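You operate a simulated robot arm through the tools that you are given. There is no shell and no other tool.

You are at the controls of a simulated robot arm. One attempt, no reset.

Task
Check the cup that the check order card names and sort it by the screen.
Fine: set the dial as the card says; CLEAR goes on the green tray, HOLD on the purple tray.

The check looks at the end state, three seconds after you hand in, the way a careful person would. Anything else that was tipped, shoved, dropped, spilled or broken makes it a failure.

Robot
A 6-joint arm with a two-finger parallel gripper, fixed in place. Base frame: the origin is at the foot of the arm, x ahead of it, y to its left, z up; the work surface is at about z = 860. Readings come in mm, rad, newtons and seconds.
With the tool pointing down near the work surface it reaches from about 260 to 680 mm from the base axis. Its first joint turns from -1.152 to 1.152 rad. Payload 2.9 kg.
Tool frame: the origin (TCP) lies between the finger pads and is the grasp point; the fingertips stand 30 mm ahead of it; z points along the fingers, y is the line along which they close. Largest opening 110 mm; finger width 20, thickness 10; the body of the gripper, 48 by 112 mm, starts 55 mm behind the TCP.
Orientation is that of the tool frame in the base frame, as [roll, pitch, yaw] about the fixed x, y, z axes, in that order (R = Rz(yaw) Ry(pitch) Rx(roll)). With the fingers straight down and closing along the base's y, the tool's x points along the base's -x, its y along +y and its z along -z.

Tools
- The arm moves only by the tool jog_arm. Its argument "rows" is a list of rows, each a list of 7 numbers: the gripper command, from -1 (shut) to 1 (fully open), values between in proportion, then the shift along the tool's x, y, z in units of 200 mm (1.0 is 200 mm), then the turn, a rotation vector about the tool's x, y, z in units of 90 degrees (1.0 is 90 degrees). In form: [[jaw, x, y, z, rx, ry, rz], ...]. A call has 1 to 20 rows; each row is the pose to reach, as a shift and turn from the pose commanded when the call began, along the tool's axes at that moment. A call with a number of a shift or a turn outside -1 to 1 is refused whole. Each row takes 0.2 s and may step no farther than 50 mm and 0.15 rad from the row before; otherwise, or with a gripper value out of range, the whole call is refused. Where a pose cannot be reached the arm comes as near as it can. A force on the tool above 70 N (or 10 N above the force at the start of the call, whichever is more), or a blocked arm, ends the call early, and 0.2 s more pass. The fingers move at their own pace (about 108 mm/s each) and stop on an object; they squeeze with about 35 N. The grip force told is the motor's: it shows also when the fingers shut on nothing. Time passes only in rows, and 0.2 s behind the last, so rows that repeat a pose let the fingers close. The reply holds the time, the measured pose of the TCP, the force on the tool along the base axes, the opening and the grip force, in the units named above and with some noise, with the torque about the TCP (base axes, N m) and any sound that the robot's microphone picked up.
- Cameras (640 x 400 px; columns grow to the right, rows downward): "scene" is fixed at [76.9, 436.5, 1401.9]; the picture's right is [-0.74, -0.67, 0.00], its down [-0.36, 0.40, -0.84] and it looks along [0.57, -0.63, -0.54] (base axes); focal length 349 px, centre (320, 200). "wrist" rides on the gripper at [72, 17, -103] in the tool frame; the picture's right is [-0.23, 0.97, 0.00], its down [-0.76, -0.18, -0.62] and it looks along [-0.61, -0.14, 0.78] (tool axes); focal length 222 px, centre (320, 200). There is no depth. A picture from a camera that has moved, and an enlarged one, comes with that camera's place and axes in the base frame and with its lens. The place of the scene camera against the robot may be out by one fixed shift of up to 18 mm in any direction.
- capture(camera): a new picture of that camera. The clock stands still meanwhile.
- close_up(camera, box): a new picture of the part [left, top, right, bottom] of that camera's present view, enlarged. The clock stands still meanwhile.
- hand_in(): hands the job in; it is judged then, once.

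Places have to be worked out from the pictures, the camera data and where the tool is seen. Open the gripper and draw the arm clear of the work before you hand the job in, unless the task says otherwise.

The tools are called after "Call:" by a JSON object that holds its "method" and its "body". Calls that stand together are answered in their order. jog_arm: Moves the arm, as the interface text tells. Its arguments: {"type":"object","properties":{"rows":{"type":"array"}},"required":["rows"]} The other tools are called the same way: capture (camera) takes a picture; close_up (camera, box) takes an enlarged picture of a part of a camera's view; hand_in () hands the job in.

At the start:

```text
time_s: 0.0
position: [426.5, -51.4, 1104.5]
orientation: [-3.141, -0.001, -3.141]
force: [0.0, 0.5, 0.3]
ft_torque: [-0.03, 0.02, 0.0]
opening: 109.8
grip_force: 0.0
```

scene: 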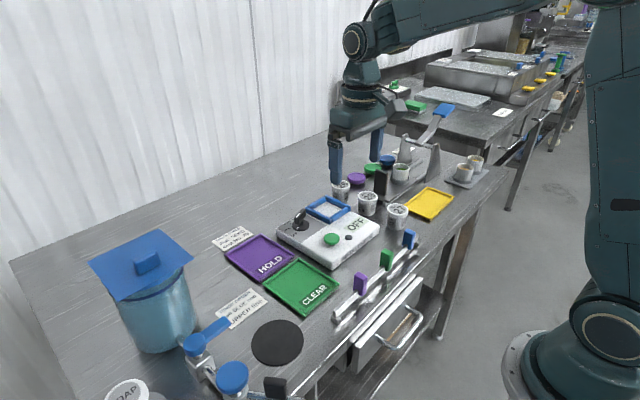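
wrist: 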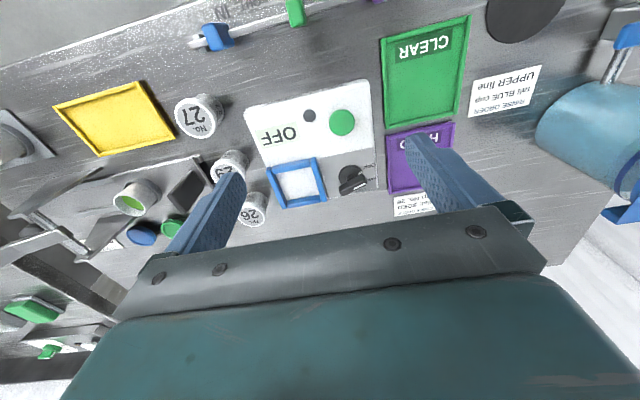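

I see a bench with three numbered cups, a checking device (screen, dial, green button, blue frame), two trays and two cards. I'll first zoom in on the cards and the device.

Call:
{"method": "close_up", "body": {"camera": "scene", "box": [200, 215, 280, 265]}}

Call:
{"method": "close_up", "body": {"camera": "scene", "box": [200, 280, 280, 330]}}

Call:
{"method": "close_up", "body": {"camera": "scene", "box": [265, 165, 425, 275]}}

Call:
{"method": "close_up", "body": {"camera": "wrist", "box": [440, 50, 560, 130]}}

Call:
{"method": "close_up", "body": {"camera": "wrist", "box": [230, 70, 400, 220]}}

Call:
{"method": "close_up", "body": {"camera": "wrist", "box": [100, 80, 290, 250]}}

```text
8.00 times, centred on (240, 240) of scene
camera zoom: at [76.9, 436.5, 1401.9], right [-0.74, -0.67, 0.0], down [-0.36, 0.4, -0.84], along [0.57, -0.63, -0.54], focal length 2789 px, centre (960, -120)
```

zoom: 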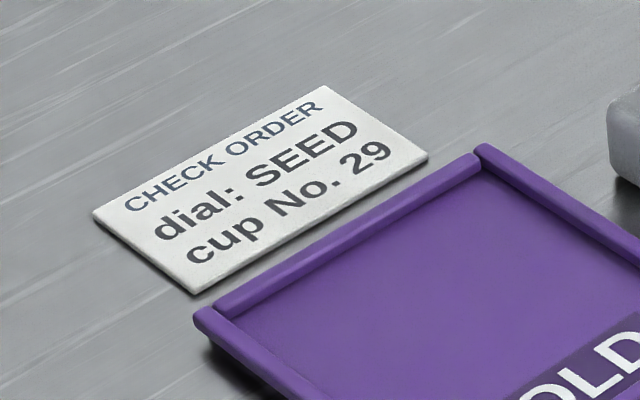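

```text
8.00 times, centred on (240, 305) of scene
camera zoom: at [76.9, 436.5, 1401.9], right [-0.74, -0.67, 0.0], down [-0.36, 0.4, -0.84], along [0.57, -0.63, -0.54], focal length 2789 px, centre (960, -640)
```

zoom: 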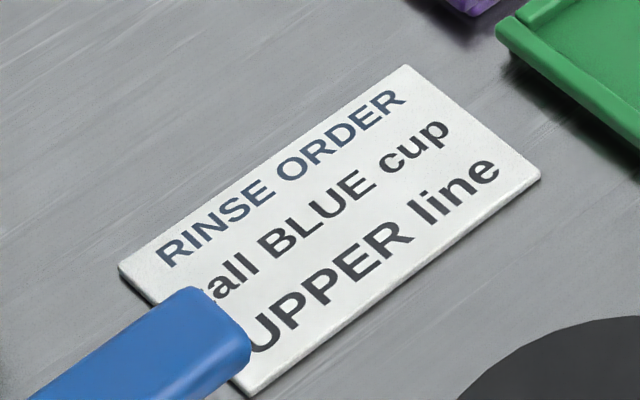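

```text
3.64 times, centred on (345, 220) of scene
camera zoom: at [76.9, 436.5, 1401.9], right [-0.74, -0.67, 0.0], down [-0.36, 0.4, -0.84], along [0.57, -0.63, -0.54], focal length 1268 px, centre (229, 127)
```

zoom: 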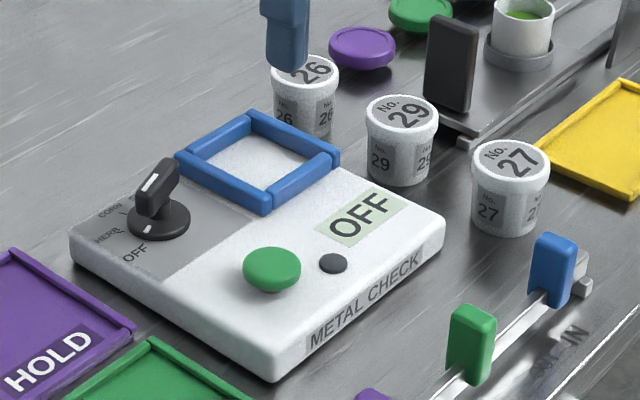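

```text
5.00 times, centred on (500, 90) of wrist
camera zoom: at [353.4, -33.7, 1207.1], right [0.23, 0.97, 0.0], down [0.76, -0.18, 0.62], along [0.61, -0.14, -0.78], focal length 1111 px, centre (-580, 750)
```

zoom: 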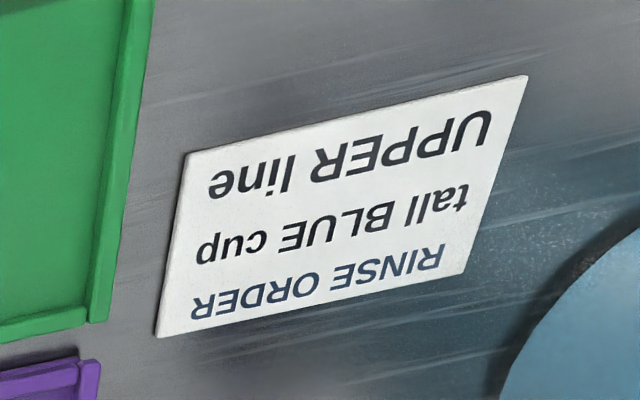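

```text
2.67 times, centred on (315, 145) of wrist
camera zoom: at [353.4, -33.7, 1207.1], right [0.23, 0.97, 0.0], down [0.76, -0.18, 0.62], along [0.61, -0.14, -0.78], focal length 592 px, centre (333, 347)
```

zoom: 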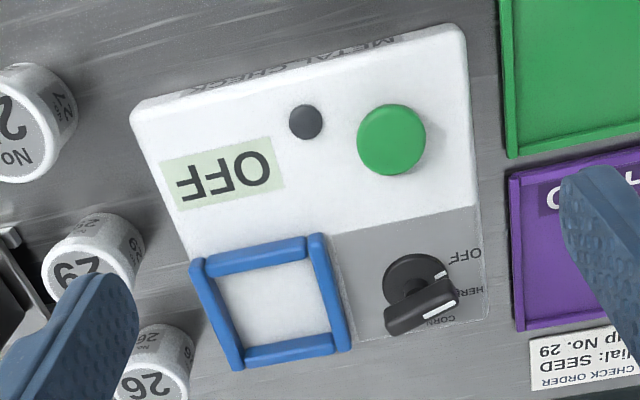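

```text
2.35 times, centred on (195, 165) of wrist
camera zoom: at [353.4, -33.7, 1207.1], right [0.23, 0.97, 0.0], down [0.76, -0.18, 0.62], along [0.61, -0.14, -0.78], focal length 523 px, centre (614, 282)
```

zoom: 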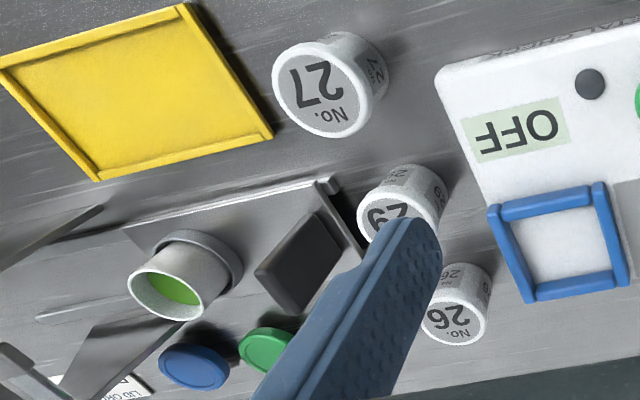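

The check order says dial: SEED, cup No. 29 (the middle one). Now I look at the dial markings in detail, along with the OUT/IN slider area and other items I must not disturb.

Call:
{"method": "close_up", "body": {"camera": "wrist", "box": [320, 145, 400, 195]}}

Call:
{"method": "close_up", "body": {"camera": "scene", "box": [275, 200, 339, 240]}}

Call:
{"method": "close_up", "body": {"camera": "scene", "box": [320, 120, 480, 220]}}

Call:
{"method": "close_up", "body": {"camera": "scene", "box": [320, 220, 448, 300]}}

```text
8.00 times, centred on (360, 170) of wrist
camera zoom: at [353.4, -33.7, 1207.1], right [0.23, 0.97, 0.0], down [0.76, -0.18, 0.62], along [0.61, -0.14, -0.78], focal length 1777 px, centre (0, 440)
```

zoom: 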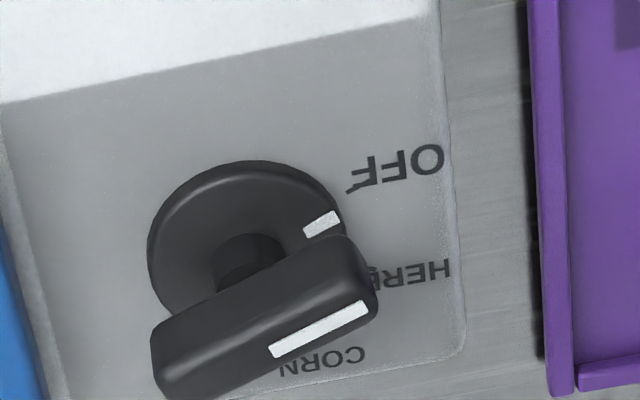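

```text
10.00 times, centred on (307, 220) of scene
camera zoom: at [76.9, 436.5, 1401.9], right [-0.74, -0.67, 0.0], down [-0.36, 0.4, -0.84], along [0.57, -0.63, -0.54], focal length 3486 px, centre (450, 0)
```

zoom: 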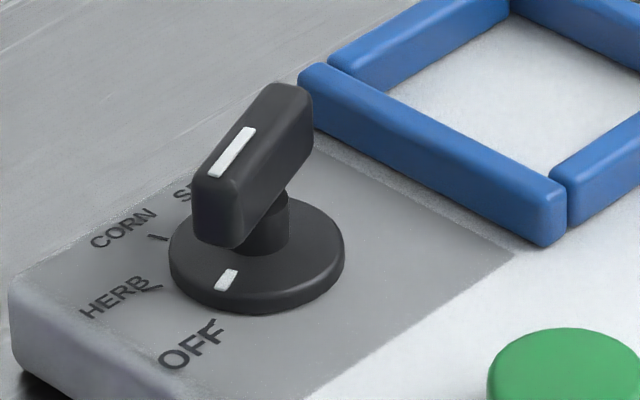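

```text
4.00 times, centred on (400, 170) of scene
camera zoom: at [76.9, 436.5, 1401.9], right [-0.74, -0.67, 0.0], down [-0.36, 0.4, -0.84], along [0.57, -0.63, -0.54], focal length 1395 px, centre (0, 320)
```

zoom: 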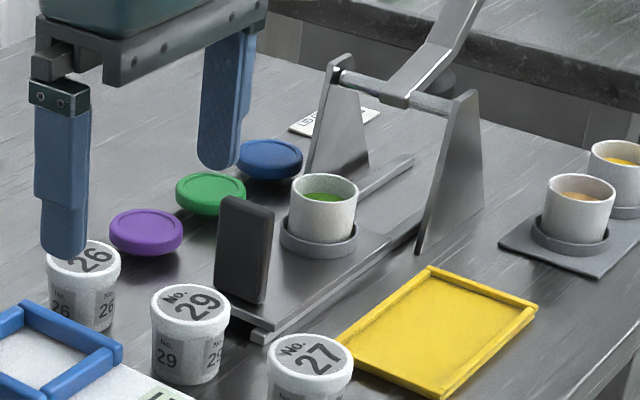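

```text
5.00 times, centred on (384, 260) of scene
camera zoom: at [76.9, 436.5, 1401.9], right [-0.74, -0.67, 0.0], down [-0.36, 0.4, -0.84], along [0.57, -0.63, -0.54], focal length 1743 px, centre (0, -100)
```

zoom: 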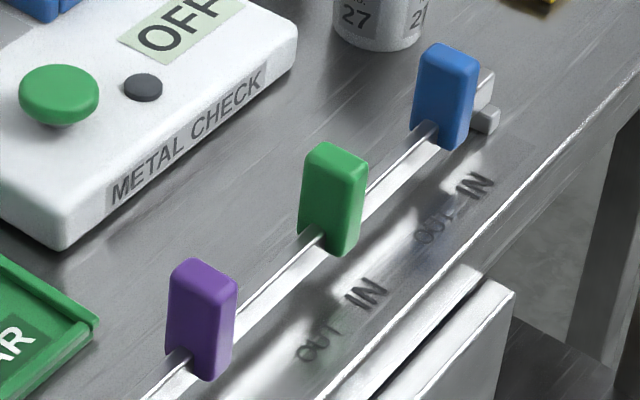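

The dial now points to OFF; the markings run OFF, HERB, CORN, SEED. I'll shift the arm 100 mm back (tool +x) to get a second wrist view for triangulating the heights.

Call:
{"method": "jog_arm", "body": {"rows": [[1, 0.25, 0, 0, 0, 0, 0], [1, 0.5, 0, 0, 0, 0, 0], [1, 0.5, 0, 0, 0, 0, 0]]}}

Call:
{"method": "capture", "body": {"camera": "wrist"}}

```text
time_s: 0.8
position: [324.9, -50.8, 1103.0]
orientation: [-3.142, 0.0, 3.14]
force: [0.4, 0.3, 0.0]
ft_torque: [0.02, -0.02, 0.01]
opening: 109.9
grip_force: 0.0
```

```text
taken
camera wrist: at [252.7, -32.8, 1206.6], right [0.23, 0.97, 0.0], down [0.76, -0.18, 0.62], along [0.61, -0.14, -0.78], focal length 222 px, centre (320, 200)
```

wrist: 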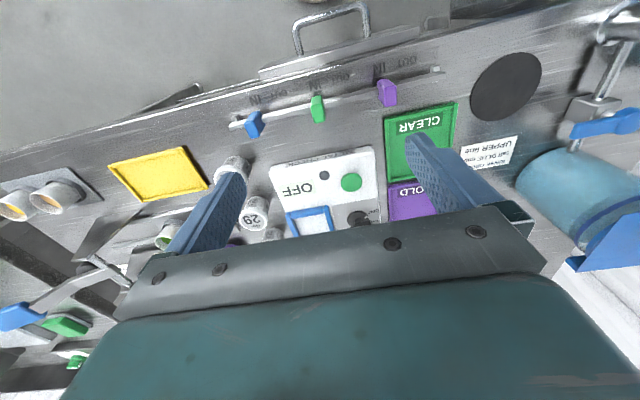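

The device and cup 29 are visible in this second view; I zoom for exact pixel positions.

Call:
{"method": "close_up", "body": {"camera": "wrist", "box": [260, 140, 400, 240]}}

Call:
{"method": "close_up", "body": {"camera": "wrist", "box": [140, 150, 300, 250]}}

Call:
{"method": "close_up", "body": {"camera": "wrist", "box": [370, 90, 470, 160]}}

```text
4.00 times, centred on (330, 190) of wrist
camera zoom: at [252.7, -32.8, 1206.6], right [0.23, 0.97, 0.0], down [0.76, -0.18, 0.62], along [0.61, -0.14, -0.78], focal length 888 px, centre (280, 240)
```

zoom: 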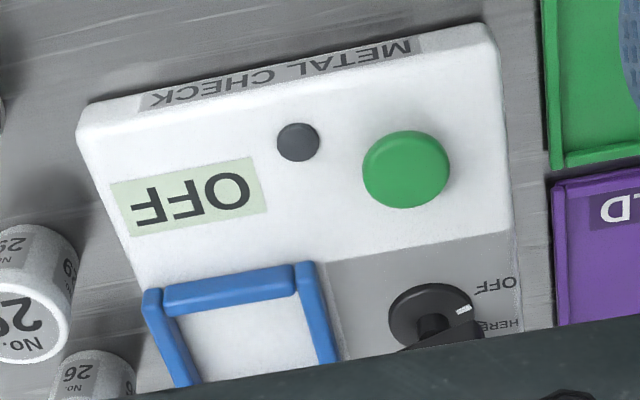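

```text
4.00 times, centred on (220, 200) of wrist
camera zoom: at [252.7, -32.8, 1206.6], right [0.23, 0.97, 0.0], down [0.76, -0.18, 0.62], along [0.61, -0.14, -0.78], focal length 888 px, centre (720, 200)
```

zoom: 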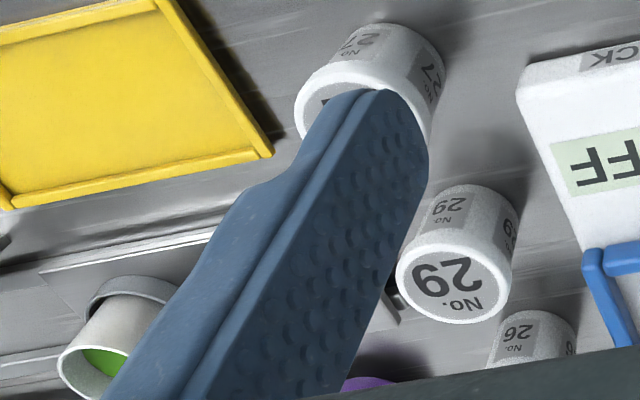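

```text
5.71 times, centred on (420, 125) of wrist
camera zoom: at [252.7, -32.8, 1206.6], right [0.23, 0.97, 0.0], down [0.76, -0.18, 0.62], along [0.61, -0.14, -0.78], focal length 1269 px, centre (-251, 629)
```

zoom: 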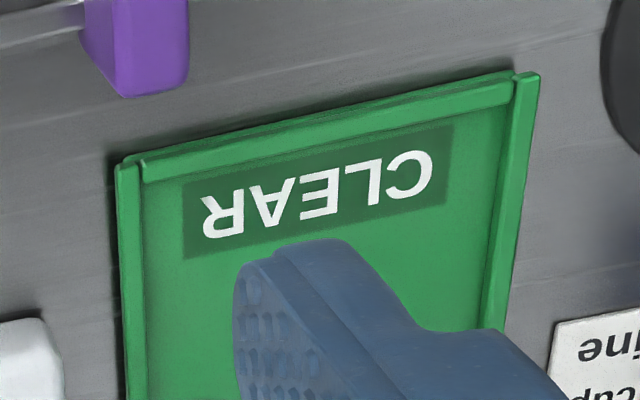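

Triangulation gives cup 29's lid top at about (490, -207, 926), the green button at about (464, -30, 905) and the dial around (548, -29, 908). I move forward 200 mm to see the dial and cups from nearly straight above.

Call:
{"method": "jog_arm", "body": {"rows": [[1, -0.25, 0, 0, 0, 0, 0], [1, -0.5, 0, 0, 0, 0, 0], [1, -0.75, 0, 0, 0, 0, 0], [1, -1.0, 0, 0, 0, 0, 0], [1, -1.0, 0, 0, 0, 0, 0]]}}

Call:
{"method": "capture", "body": {"camera": "wrist"}}

Call:
{"method": "close_up", "body": {"camera": "wrist", "box": [240, 40, 400, 140]}}

Call:
{"method": "close_up", "body": {"camera": "wrist", "box": [100, 40, 260, 140]}}

```text
time_s: 2.0
position: [525.7, -48.1, 1106.3]
orientation: [3.141, 0.0, -3.141]
force: [-0.3, -0.4, 0.2]
ft_torque: [-0.02, -0.01, -0.06]
opening: 110.0
grip_force: 0.0
```

```text
taken
camera wrist: at [452.4, -31.6, 1210.0], right [0.23, 0.97, 0.0], down [0.76, -0.18, 0.62], along [0.61, -0.14, -0.78], focal length 222 px, centre (320, 200)
```

wrist: 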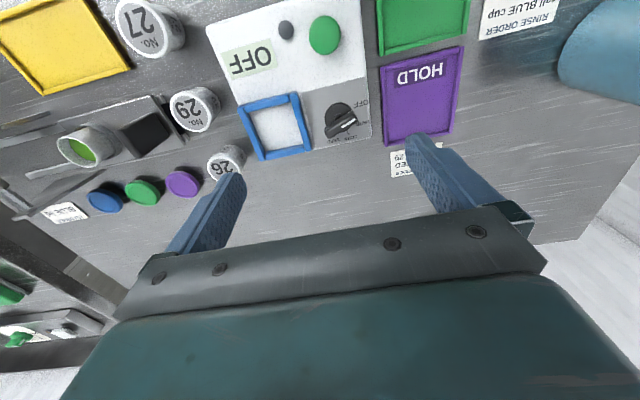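

```text
4.00 times, centred on (320, 90) of wrist
camera zoom: at [452.4, -31.6, 1210.0], right [0.23, 0.97, 0.0], down [0.76, -0.18, 0.62], along [0.61, -0.14, -0.78], focal length 888 px, centre (320, 640)
```

zoom: 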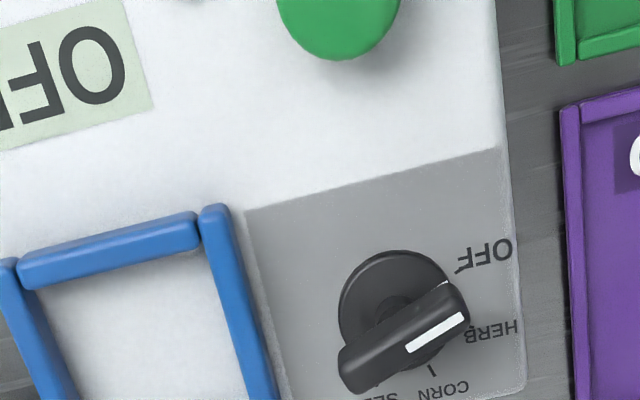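

```text
4.00 times, centred on (180, 90) of wrist
camera zoom: at [452.4, -31.6, 1210.0], right [0.23, 0.97, 0.0], down [0.76, -0.18, 0.62], along [0.61, -0.14, -0.78], focal length 888 px, centre (880, 640)
```

zoom: 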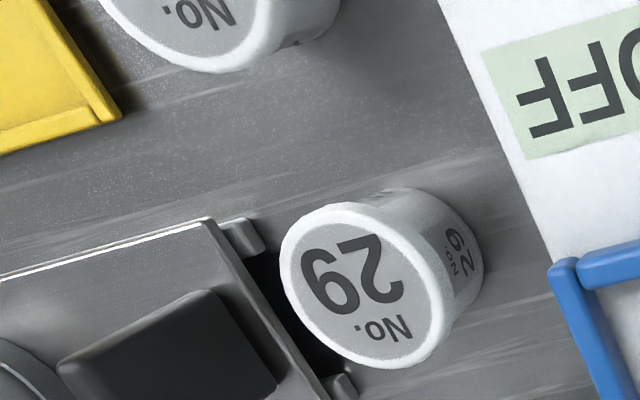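

The device is axis-aligned and the dial centre is near (560, -30) with the pointer at OFF (about 107° from +x). I zoom on the dial scale to find where the SEED mark is.

Call:
{"method": "close_up", "body": {"camera": "wrist", "box": [310, 95, 390, 145]}}

Call:
{"method": "close_up", "body": {"camera": "wrist", "box": [230, 80, 330, 165]}}

Call:
{"method": "close_up", "body": {"camera": "wrist", "box": [30, 80, 230, 230]}}

```text
8.00 times, centred on (350, 120) of wrist
camera zoom: at [452.4, -31.6, 1210.0], right [0.23, 0.97, 0.0], down [0.76, -0.18, 0.62], along [0.61, -0.14, -0.78], focal length 1777 px, centre (80, 840)
```

zoom: 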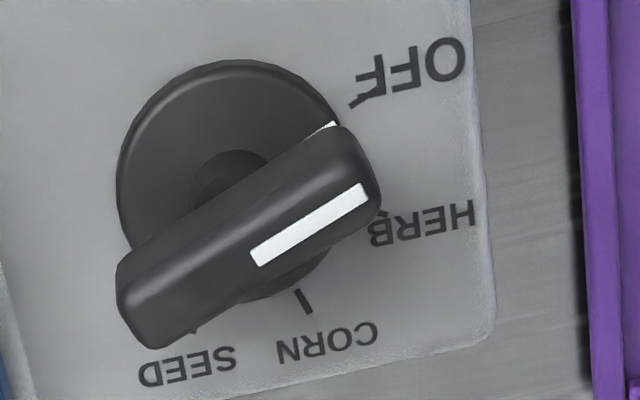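

```text
4.71 times, centred on (280, 122) of wrist
camera zoom: at [452.4, -31.6, 1210.0], right [0.23, 0.97, 0.0], down [0.76, -0.18, 0.62], along [0.61, -0.14, -0.78], focal length 1045 px, centre (508, 565)
```

zoom: 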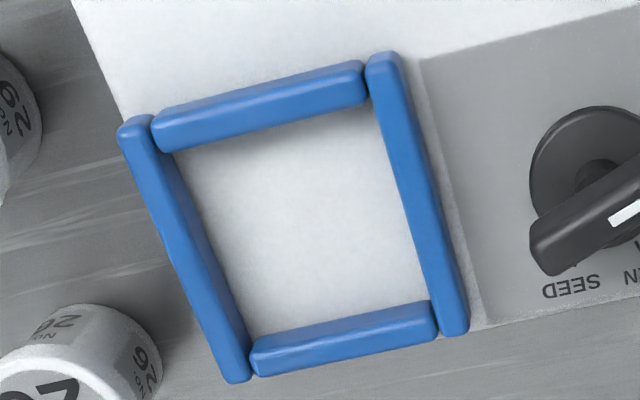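

```text
2.67 times, centred on (130, 155) of wrist
camera zoom: at [452.4, -31.6, 1210.0], right [0.23, 0.97, 0.0], down [0.76, -0.18, 0.62], along [0.61, -0.14, -0.78], focal length 592 px, centre (827, 320)
```

zoom: 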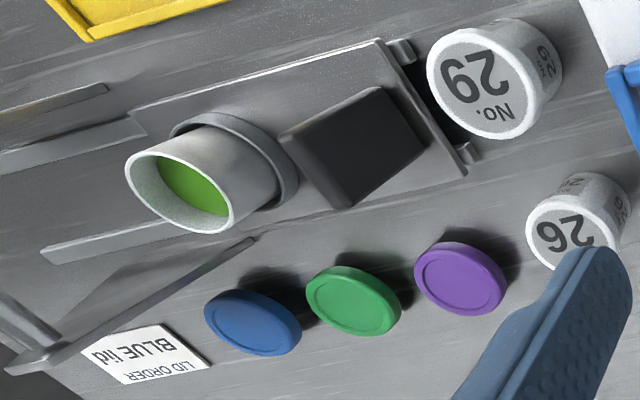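

Marks are about 45° apart (OFF ≈108°, HERB ≈63°, CORN ≈19°, SEED ≈-25°), so the knob must turn about 133° clockwise from above. I move over the dial at (560, -29.5), turning the gripper +90° about base z while coming down to about z=1026.

Call:
{"method": "jog_arm", "body": {"rows": [[1, -0.0156, 0.0085, 0.0364, 0, 0, -0.0909], [0.8, -0.0312, 0.0169, 0.0727, 0, 0, -0.1818], [0.6, -0.0468, 0.0254, 0.1091, 0, 0, -0.2727], [0.4, -0.0624, 0.0338, 0.1455, 0, 0, -0.3636], [0.2, -0.078, 0.0423, 0.1818, 0, 0, -0.4545], [0, -0.0935, 0.0507, 0.2182, 0, 0, -0.5455], [0, -0.1091, 0.0592, 0.2545, 0, 0, -0.6364], [0, -0.1247, 0.0676, 0.2909, 0, 0, -0.7273], [0, -0.1403, 0.0761, 0.3273, 0, 0, -0.8182], [0, -0.1559, 0.0845, 0.3636, 0, 0, -0.9091], [0, -0.1715, 0.093, 0.4, 0, 0, -1.0], [0, -0.1715, 0.093, 0.4, 0, 0, -1.0]]}}

Call:
{"method": "capture", "body": {"camera": "wrist"}}

Call:
{"method": "capture", "body": {"camera": "scene"}}

```text
time_s: 4.6
position: [560.1, -32.8, 1023.4]
orientation: [-3.141, -0.001, -1.57]
force: [-0.3, -0.7, 0.1]
ft_torque: [-0.04, 0.03, 0.0]
opening: 55.0
grip_force: 0.1
```

```text
taken
camera wrist: at [542.7, -104.6, 1127.0], right [-0.97, 0.23, 0.0], down [0.18, 0.76, 0.62], along [0.14, 0.61, -0.78], focal length 222 px, centre (320, 200)
```

wrist: 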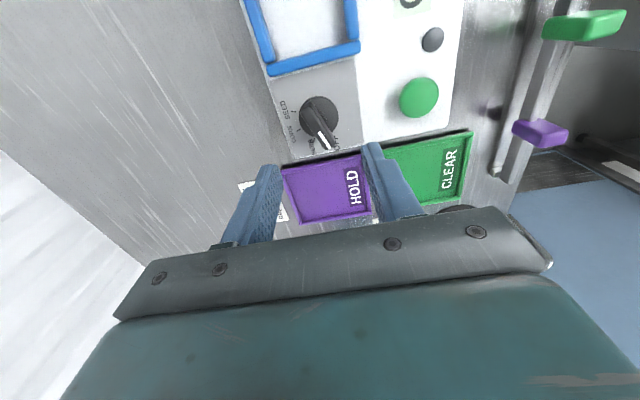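

```text
taken
```

scene: 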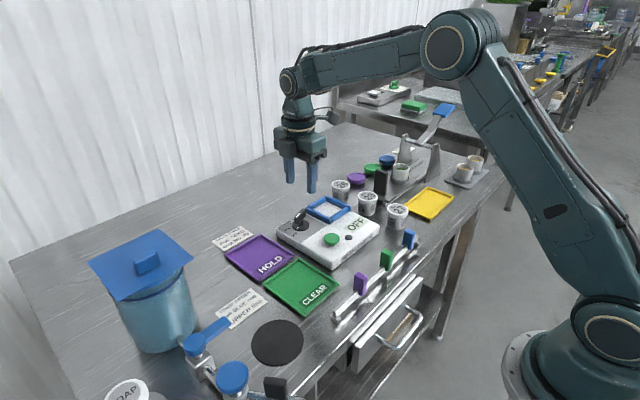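

The dial is clearly visible now from the other side. I zoom in to refine its centre, height and direction.

Call:
{"method": "close_up", "body": {"camera": "wrist", "box": [264, 80, 376, 160]}}

Call:
{"method": "close_up", "body": {"camera": "scene", "box": [270, 145, 350, 245]}}

```text
5.00 times, centred on (320, 120) of wrist
camera zoom: at [542.7, -104.6, 1127.0], right [-0.97, 0.23, 0.0], down [0.18, 0.76, 0.62], along [0.14, 0.61, -0.78], focal length 1111 px, centre (320, 600)
```

zoom: 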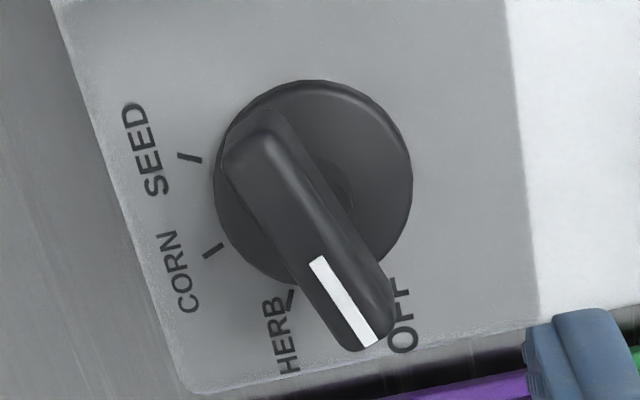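

```text
4.00 times, centred on (310, 195) of scene
camera zoom: at [76.9, 436.5, 1401.9], right [-0.74, -0.67, 0.0], down [-0.36, 0.4, -0.84], along [0.57, -0.63, -0.54], focal length 1395 px, centre (360, 220)
```

zoom: 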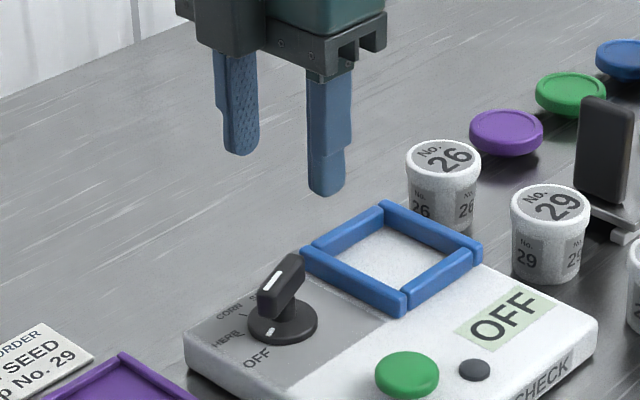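

Two-view fit puts the handle top at z≈930 with its axis at 109°, centred near (560.5, -31), and the device surface at z≈895. I turn another 19° to align with the handle and come down to just above it (tips at about 938) for a check.

Call:
{"method": "jog_arm", "body": {"rows": [[0, -0.003, -0.001, 0.07, 0, 0, -0.07], [0, -0.006, -0.002, 0.14, 0, 0, -0.14], [0, -0.009, -0.0025, 0.21, 0, 0, -0.211], [0, -0.009, -0.0025, 0.28, 0, 0, -0.211], [0, -0.009, -0.0025, 0.28, 0, 0, -0.211]]}}

Call:
{"method": "capture", "body": {"camera": "wrist"}}

Call:
{"method": "close_up", "body": {"camera": "wrist", "box": [240, 90, 400, 190]}}

Call:
{"method": "close_up", "body": {"camera": "scene", "box": [265, 180, 345, 240]}}

```text
time_s: 5.8
position: [561.0, -29.9, 969.0]
orientation: [-3.141, 0.001, -1.24]
force: [0.4, -0.2, -0.7]
ft_torque: [-0.02, 0.01, 0.0]
opening: 54.9
grip_force: 0.0
```

```text
taken
camera wrist: at [568.2, -104.5, 1071.7], right [-0.99, -0.1, 0.0], down [-0.08, 0.78, 0.62], along [-0.06, 0.62, -0.78], focal length 222 px, centre (320, 200)
```

wrist: 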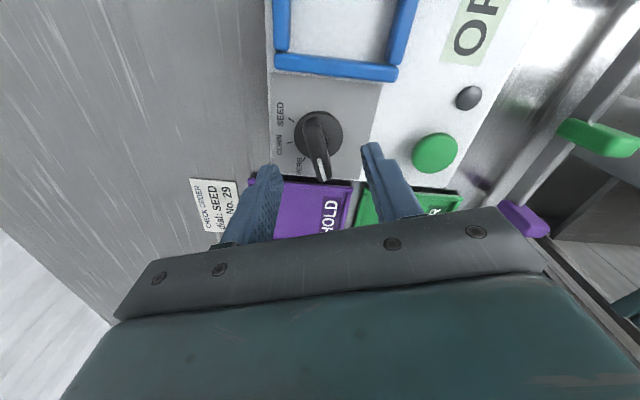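

```text
4.00 times, centred on (320, 140) of wrist
camera zoom: at [568.2, -104.5, 1071.7], right [-0.99, -0.1, 0.0], down [-0.08, 0.78, 0.62], along [-0.06, 0.62, -0.78], focal length 888 px, centre (320, 440)
```

zoom: 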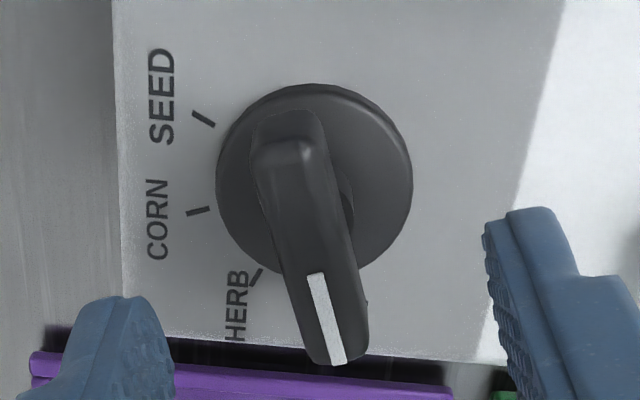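

```text
6.67 times, centred on (305, 210) of scene
camera zoom: at [76.9, 436.5, 1401.9], right [-0.74, -0.67, 0.0], down [-0.36, 0.4, -0.84], along [0.57, -0.63, -0.54], focal length 2324 px, centre (420, 133)
```

zoom: 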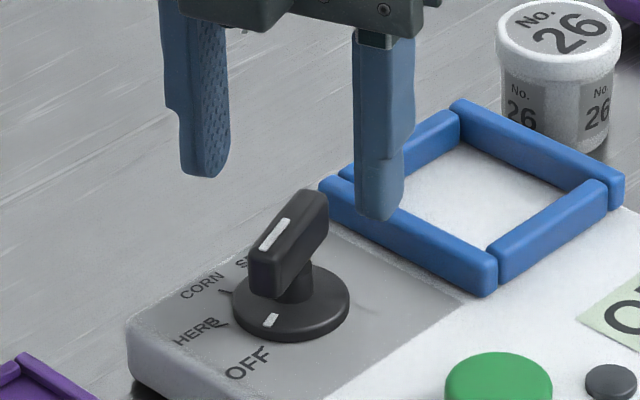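

All three views agree: handle centre ≈(561.5, -30.5), axis 109°, and the fingers straddle it. I descend 26 mm (tips to ~912) and close on the handle.

Call:
{"method": "jog_arm", "body": {"rows": [[0, 0, 0, 0.05, 0, 0, 0], [0, 0, 0, 0.1, 0, 0, 0], [0, 0, 0, 0.1325, 0, 0, 0], [0, 0, 0, 0.1325, 0, 0, 0], [-0.4, 0, 0, 0.1325, 0, 0, 0], [-0.8, 0, 0, 0.1325, 0, 0, 0], [-1, 0, 0, 0.1325, 0, 0, 0], [-1, 0, 0, 0.1325, 0, 0, 0]]}}

Call:
{"method": "close_up", "body": {"camera": "wrist", "box": [240, 90, 400, 190]}}

Call:
{"method": "close_up", "body": {"camera": "scene", "box": [265, 180, 345, 240]}}

```text
time_s: 7.6
position: [562.6, -28.3, 940.4]
orientation: [-3.138, -0.003, -1.238]
force: [12.7, 3.2, -4.0]
ft_torque: [-0.33, -0.31, 0.0]
opening: 13.0
grip_force: 45.4
```

```text
4.00 times, centred on (320, 140) of wrist
camera zoom: at [569.1, -103.7, 1044.3], right [-0.99, -0.1, 0.0], down [-0.08, 0.78, 0.62], along [-0.06, 0.62, -0.78], focal length 888 px, centre (320, 440)
```

zoom: 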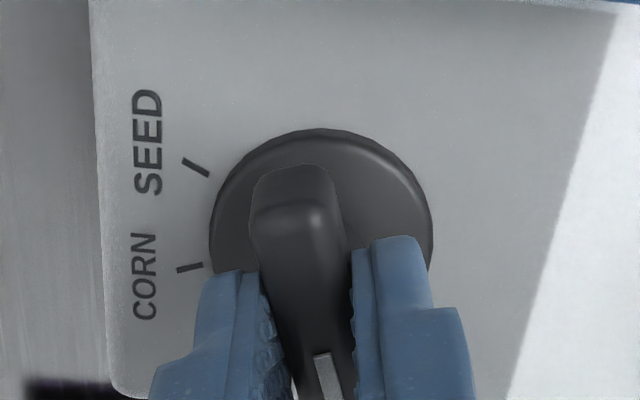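

```text
6.67 times, centred on (305, 210) of scene
camera zoom: at [77.3, 436.6, 1401.9], right [-0.74, -0.67, 0.0], down [-0.36, 0.4, -0.84], along [0.57, -0.63, -0.54], focal length 2324 px, centre (420, 133)
```

zoom: 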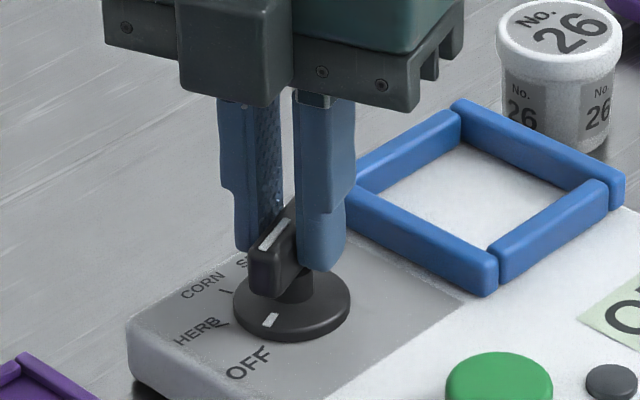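

The handle is gripped (opening 13 mm, ~13 N side load, meaning the handle is about 1 mm toward +x). I turn clockwise 90° while shifting 1 mm to relieve the side load.

Call:
{"method": "jog_arm", "body": {"rows": [[-1, 0, -0.003, 0.0, 0, 0, 0.0], [-1, 0, -0.006, 0.0, 0, 0, 0.0455], [-1, 0, -0.006, 0.0, 0, 0, 0.1364], [-1, 0, -0.006, 0.0, 0, 0, 0.2273], [-1, 0, -0.006, 0.0, 0, 0, 0.3182], [-1, 0, -0.006, 0.0, 0, 0, 0.4091], [-1, 0, -0.006, 0.0, 0, 0, 0.5], [-1, 0, -0.006, 0.0, 0, 0, 0.5909], [-1, 0, -0.006, 0.0, 0, 0, 0.6818], [-1, 0, -0.006, 0.0, 0, 0, 0.7727], [-1, 0, -0.006, 0.0, 0, 0, 0.8636], [-1, 0, -0.006, 0.0, 0, 0, 0.9545], [-1, 0, -0.006, 0.0, 0, 0, 1.0], [-1, 0, -0.006, 0.0, 0, 0, 1.0]]}}

Call:
{"method": "close_up", "body": {"camera": "wrist", "box": [240, 90, 400, 190]}}

Call:
{"method": "close_up", "body": {"camera": "scene", "box": [265, 180, 345, 240]}}

```text
time_s: 10.6
position: [561.5, -30.6, 940.6]
orientation: [3.137, -0.003, -2.811]
force: [-15.3, 11.8, 0.9]
ft_torque: [0.18, 0.23, -0.01]
opening: 12.8
grip_force: 45.2
```

```text
4.00 times, centred on (320, 140) of wrist
camera zoom: at [487.4, -36.9, 1044.5], right [-0.1, 0.99, 0.0], down [0.78, 0.08, 0.62], along [0.62, 0.06, -0.78], focal length 888 px, centre (320, 440)
```

zoom: 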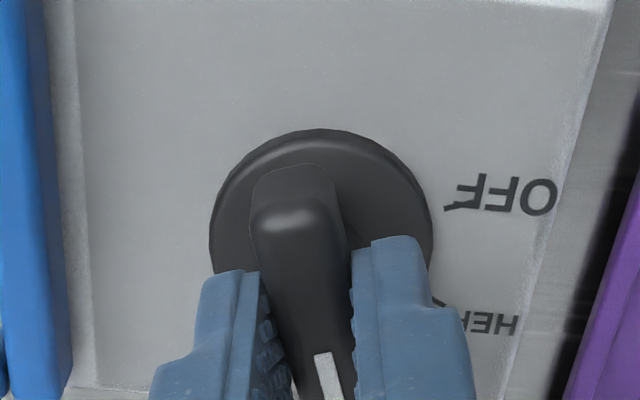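

```text
6.67 times, centred on (305, 210) of scene
camera zoom: at [76.4, 436.8, 1401.8], right [-0.74, -0.67, 0.0], down [-0.36, 0.4, -0.84], along [0.57, -0.63, -0.54], focal length 2324 px, centre (420, 133)
```

zoom: 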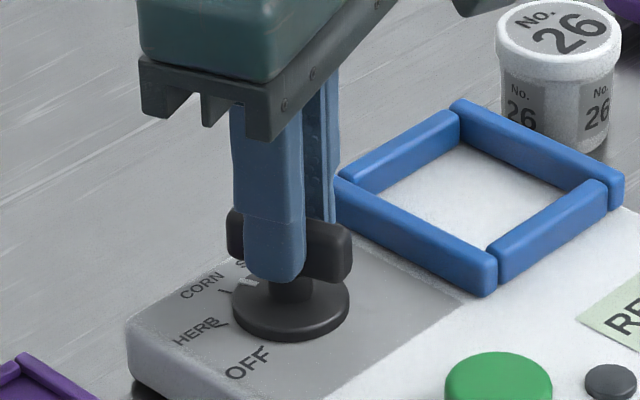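

The dial follows the grip (pointer now near CORN) and the screen reads "RE…", so the machine is on. I turn the remaining ~43° clockwise to SEED, again relieving the side load slightly.

Call:
{"method": "jog_arm", "body": {"rows": [[-1, 0.0026, 0.0046, 0.0, 0, 0, 0.04], [-1, 0.0026, 0.0046, 0.0, 0, 0, 0.12], [-1, 0.0026, 0.0046, 0.0, 0, 0, 0.2], [-1, 0.0026, 0.0046, 0.0, 0, 0, 0.28], [-1, 0.0026, 0.0046, 0.0, 0, 0, 0.36], [-1, 0.0026, 0.0046, 0.0, 0, 0, 0.44], [-1, 0.0026, 0.0046, 0.0, 0, 0, 0.478], [-1, 0.0026, 0.0046, 0.0, 0, 0, 0.478]]}}

Call:
{"method": "close_up", "body": {"camera": "wrist", "box": [240, 90, 400, 190]}}

Call:
{"method": "close_up", "body": {"camera": "scene", "box": [265, 180, 345, 240]}}

Call:
{"method": "close_up", "body": {"camera": "scene", "box": [265, 180, 393, 270]}}

```text
time_s: 12.4
position: [561.5, -30.6, 940.8]
orientation: [-3.141, -0.002, 2.72]
force: [-17.6, 7.3, 3.0]
ft_torque: [-0.06, -0.23, -0.02]
opening: 12.6
grip_force: 45.1
```

```text
4.00 times, centred on (320, 140) of wrist
camera zoom: at [502.0, 16.2, 1044.3], right [0.61, 0.8, 0.0], down [0.62, -0.47, 0.62], along [0.49, -0.38, -0.78], focal length 888 px, centre (320, 440)
```

zoom: 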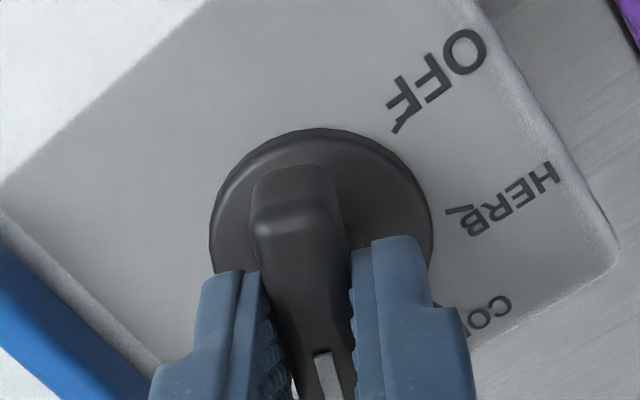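

```text
6.67 times, centred on (305, 210) of scene
camera zoom: at [76.3, 436.7, 1401.9], right [-0.74, -0.67, 0.0], down [-0.36, 0.4, -0.84], along [0.57, -0.63, -0.54], focal length 2324 px, centre (420, 133)
```

zoom: 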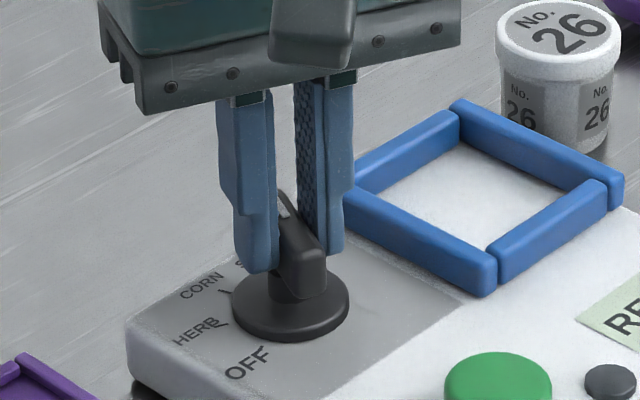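

```text
4.44 times, centred on (329, 225) of scene
camera zoom: at [76.3, 436.7, 1401.9], right [-0.74, -0.67, 0.0], down [-0.36, 0.4, -0.84], along [0.57, -0.63, -0.54], focal length 1550 px, centre (280, 89)
```

zoom: 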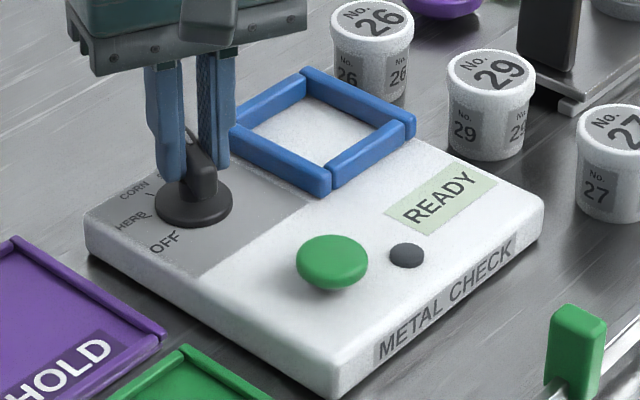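

The screen shows READY and the tool is at about -24°. I open the fingers slightly and rise straight up to check the pointer against the SEED mark.

Call:
{"method": "jog_arm", "body": {"rows": [[-0.7, 0, 0, 0, 0, 0, 0], [-0.36, 0, 0, 0, 0, 0, 0], [-0.36, 0, 0, 0, 0, 0, 0], [-0.36, 0, 0, -0.1, 0, 0, 0], [-0.36, 0, 0, -0.3, 0, 0, 0], [-0.36, 0, 0, -0.5, 0, 0, 0], [-0.36, 0, 0, -0.7, 0, 0, 0], [-0.36, 0, 0, -0.7, 0, 0, 0]]}}

Call:
{"method": "capture", "body": {"camera": "wrist"}}

Call:
{"method": "close_up", "body": {"camera": "scene", "box": [265, 190, 345, 250]}}

```text
time_s: 14.2
position: [562.1, -31.2, 1080.9]
orientation: [3.142, 0.0, 2.723]
force: [0.5, 0.2, 0.2]
ft_torque: [-0.01, 0.02, -0.01]
opening: 35.2
grip_force: 0.2
```

```text
taken
camera wrist: at [501.2, 15.0, 1184.3], right [0.6, 0.8, 0.0], down [0.62, -0.47, 0.62], along [0.5, -0.38, -0.78], focal length 222 px, centre (320, 200)
```

wrist: 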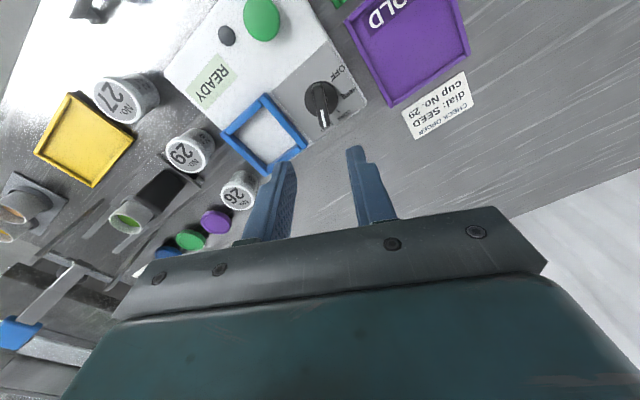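

```text
6.67 times, centred on (305, 220) of scene
camera zoom: at [76.9, 436.5, 1401.9], right [-0.74, -0.67, 0.0], down [-0.36, 0.4, -0.84], along [0.57, -0.63, -0.54], focal length 2324 px, centre (420, 67)
```

zoom: 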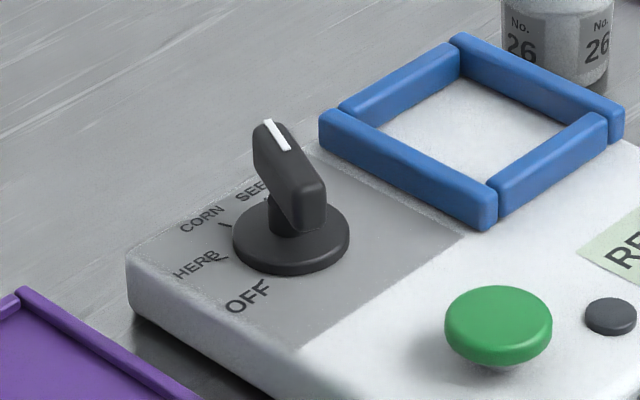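

Call:
{"method": "close_up", "body": {"camera": "wrist", "box": [285, 65, 365, 135]}}

Call:
{"method": "close_up", "body": {"camera": "scene", "box": [286, 196, 326, 236]}}

```text
5.71 times, centred on (325, 100) of wrist
camera zoom: at [501.2, 15.0, 1184.3], right [0.6, 0.8, 0.0], down [0.62, -0.47, 0.62], along [0.5, -0.38, -0.78], focal length 1269 px, centre (291, 771)
```

zoom: 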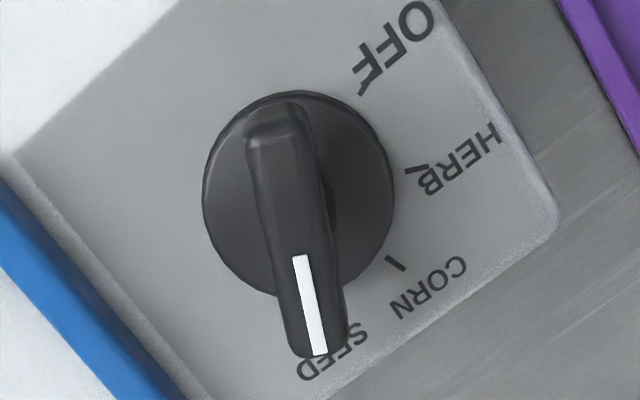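

```text
10.00 times, centred on (306, 216) of scene
camera zoom: at [76.9, 436.5, 1401.9], right [-0.74, -0.67, 0.0], down [-0.36, 0.4, -0.84], along [0.57, -0.63, -0.54], focal length 3486 px, centre (460, 40)
```

zoom: 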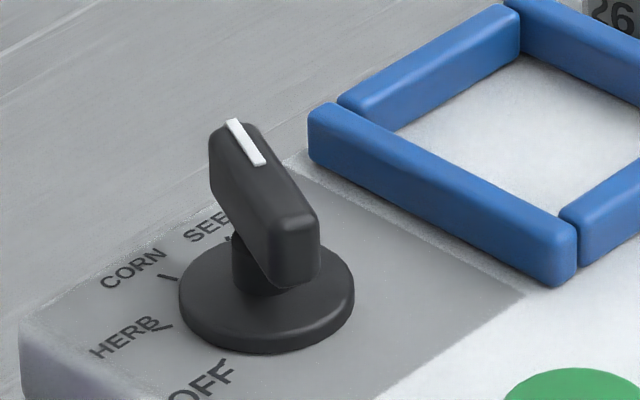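

The pointer sits on SEED within a couple of degrees. Now I zoom on the cups from this position to refine cup 29's location and height.

Call:
{"method": "close_up", "body": {"camera": "wrist", "box": [140, 105, 300, 205]}}

Call:
{"method": "close_up", "body": {"camera": "wrist", "box": [150, 20, 300, 110]}}

```text
4.00 times, centred on (220, 155) of wrist
camera zoom: at [501.2, 15.0, 1184.3], right [0.6, 0.8, 0.0], down [0.62, -0.47, 0.62], along [0.5, -0.38, -0.78], focal length 888 px, centre (720, 380)
```

zoom: 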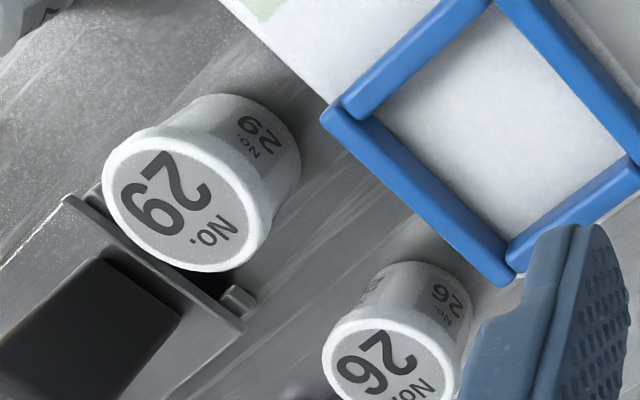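

```text
4.27 times, centred on (225, 65) of wrist
camera zoom: at [501.2, 15.0, 1184.3], right [0.6, 0.8, 0.0], down [0.62, -0.47, 0.62], along [0.5, -0.38, -0.78], focal length 948 px, centre (725, 776)
```

zoom: 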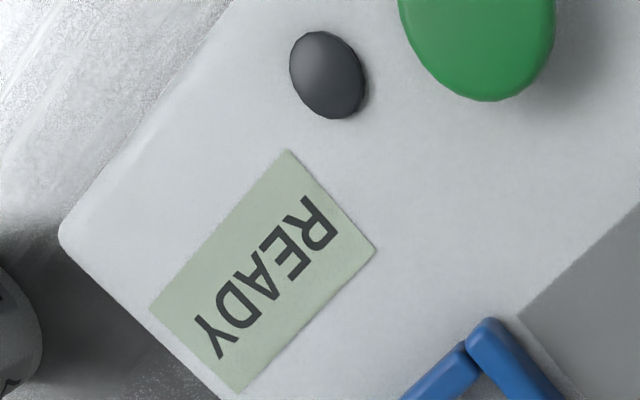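

Cup 29's lid top resolves to about (504, -219.5, 907), about 53 mm wide and 47 mm tall. I move above it with the gripper squared up (closing along y), opening 85 mm, and stop at z≈985 to check.

Call:
{"method": "jog_arm", "body": {"rows": [[-0.1, -0.0201, -0.1637, 0, 0, 0, -0.045], [0.3, -0.0403, -0.3273, 0, 0, 0, -0.09], [0.545, -0.0604, -0.491, 0, 0, 0, -0.135], [0.545, -0.0805, -0.6547, 0, 0, 0, -0.18], [0.545, -0.1007, -0.8183, 0, 0, 0, -0.225], [0.545, -0.1208, -0.982, 0, 0, 0, -0.267], [0.545, -0.1208, -0.982, 0.2, 0, 0, -0.267], [0.545, -0.1208, -0.982, 0.4, 0, 0, -0.267], [0.545, -0.1208, -0.982, 0.4825, 0, 0, -0.267], [0.545, -0.1208, -0.982, 0.4825, 0, 0, -0.267]]}}

Call:
{"method": "capture", "body": {"camera": "wrist"}}

Call:
{"method": "close_up", "body": {"camera": "wrist", "box": [240, 80, 400, 180]}}

Call:
{"method": "close_up", "body": {"camera": "scene", "box": [310, 120, 450, 220]}}

```text
time_s: 16.4
position: [503.3, -218.7, 982.7]
orientation: [-3.141, 0.0, 3.141]
force: [0.6, -0.1, 0.2]
ft_torque: [0.03, -0.02, -0.01]
opening: 84.9
grip_force: 0.0
```

```text
taken
camera wrist: at [430.1, -201.5, 1086.6], right [0.23, 0.97, 0.0], down [0.76, -0.18, 0.62], along [0.61, -0.14, -0.78], focal length 222 px, centre (320, 200)
```

wrist: 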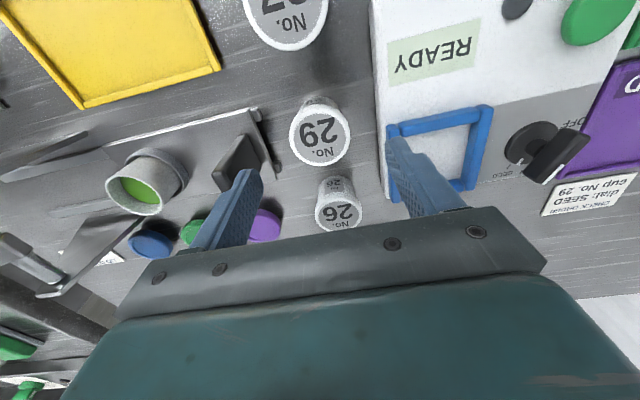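

```text
4.00 times, centred on (320, 130) of wrist
camera zoom: at [430.1, -201.5, 1086.6], right [0.23, 0.97, 0.0], down [0.76, -0.18, 0.62], along [0.61, -0.14, -0.78], focal length 888 px, centre (320, 480)
```

zoom: 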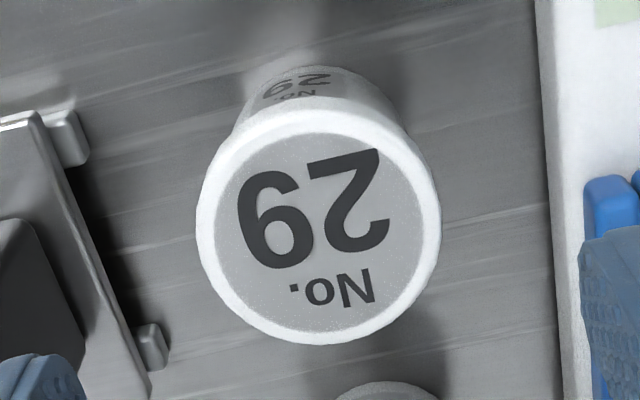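

```text
4.00 times, centred on (380, 170) of scene
camera zoom: at [76.9, 436.5, 1401.9], right [-0.74, -0.67, 0.0], down [-0.36, 0.4, -0.84], along [0.57, -0.63, -0.54], focal length 1395 px, centre (80, 320)
```

zoom: 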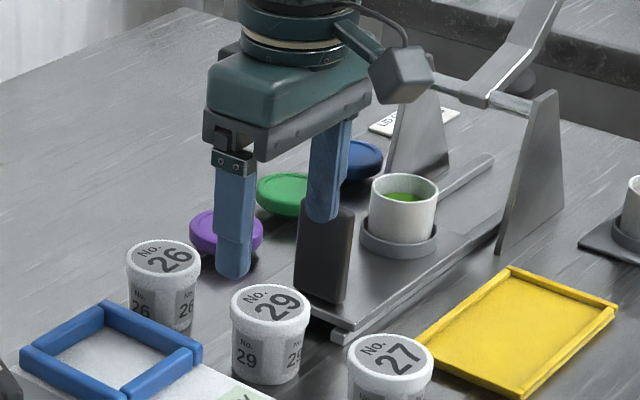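

The lid is centred between the fingers (≈(503.5, -219.3), top ≈908), and the slab behind is at y≈-300, clear of the fingers. I descend 71 mm (tips at ~882, above the frame-bar height when placed) and close on the cup.

Call:
{"method": "jog_arm", "body": {"rows": [[0.4, 0, -0.003, 0.12, 0, 0, 0], [0.364, 0, -0.003, 0.24, 0, 0, 0], [0.364, 0, -0.003, 0.32, 0, 0, 0], [0.364, 0, -0.003, 0.3575, 0, 0, 0], [0.364, 0, -0.003, 0.3575, 0, 0, 0], [0.1, 0, -0.003, 0.3575, 0, 0, 0], [-0.1, 0, -0.003, 0.3575, 0, 0, 0], [-0.3, 0, -0.003, 0.3575, 0, 0, 0], [-0.3, 0, -0.003, 0.3575, 0, 0, 0]]}}

Call:
{"method": "capture", "body": {"camera": "wrist"}}

Call:
{"method": "close_up", "body": {"camera": "scene", "box": [310, 140, 450, 240]}}

```text
time_s: 18.4
position: [505.2, -219.5, 913.8]
orientation: [-3.141, 0.0, -3.141]
force: [-0.8, -0.6, 0.7]
ft_torque: [0.01, 0.01, 0.0]
opening: 51.1
grip_force: 34.7
```

```text
taken
camera wrist: at [431.7, -201.5, 1017.1], right [0.23, 0.97, 0.0], down [0.76, -0.18, 0.62], along [0.61, -0.14, -0.78], focal length 222 px, centre (320, 200)
```

wrist: 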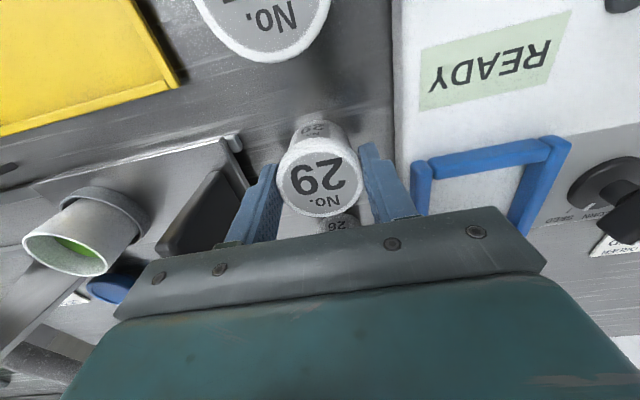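

```text
4.00 times, centred on (380, 190) of scene
camera zoom: at [76.9, 436.5, 1401.9], right [-0.74, -0.67, 0.0], down [-0.36, 0.4, -0.84], along [0.57, -0.63, -0.54], focal length 1395 px, centre (80, 240)
```

zoom: 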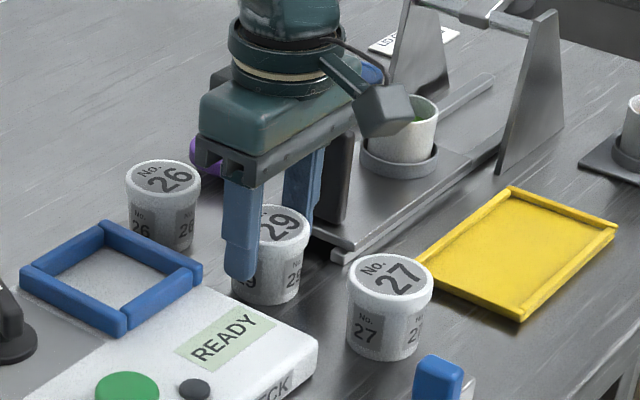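

Cup 29 is gripped (51 mm, 35 N). I lift straight up 120 mm, checking that only this cup moves.

Call:
{"method": "jog_arm", "body": {"rows": [[-0.3, 0, 0, -0.05, 0, 0, 0], [-0.3, 0, 0, -0.2, 0, 0, 0], [-0.3, 0, 0, -0.4, 0, 0, 0], [-0.3, 0, 0, -0.6, 0, 0, 0], [-0.3, 0, 0, -0.6, 0, 0, 0]]}}

Call:
{"method": "capture", "body": {"camera": "wrist"}}

Call:
{"method": "capture", "body": {"camera": "scene"}}

```text
time_s: 19.6
position: [502.9, -219.8, 1031.9]
orientation: [3.142, 0.001, 3.141]
force: [-0.5, -0.9, -0.9]
ft_torque: [-0.01, 0.02, 0.0]
opening: 38.6
grip_force: 0.0
```

```text
taken
camera wrist: at [430.2, -201.8, 1135.8], right [0.23, 0.97, 0.0], down [0.76, -0.18, 0.62], along [0.61, -0.14, -0.78], focal length 222 px, centre (320, 200)
```

wrist: 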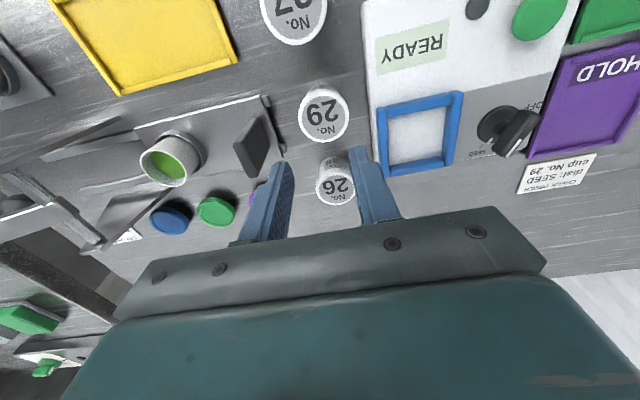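

```text
taken
```

scene: 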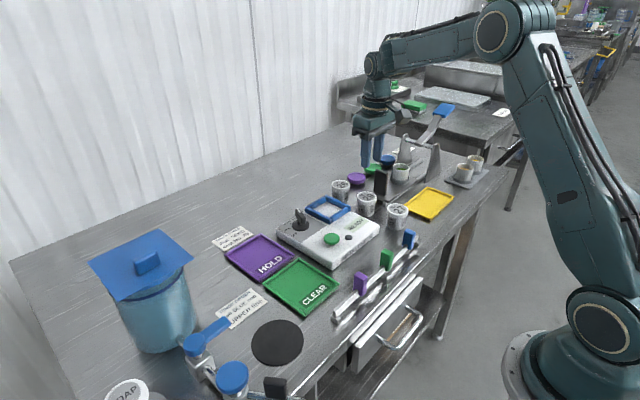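

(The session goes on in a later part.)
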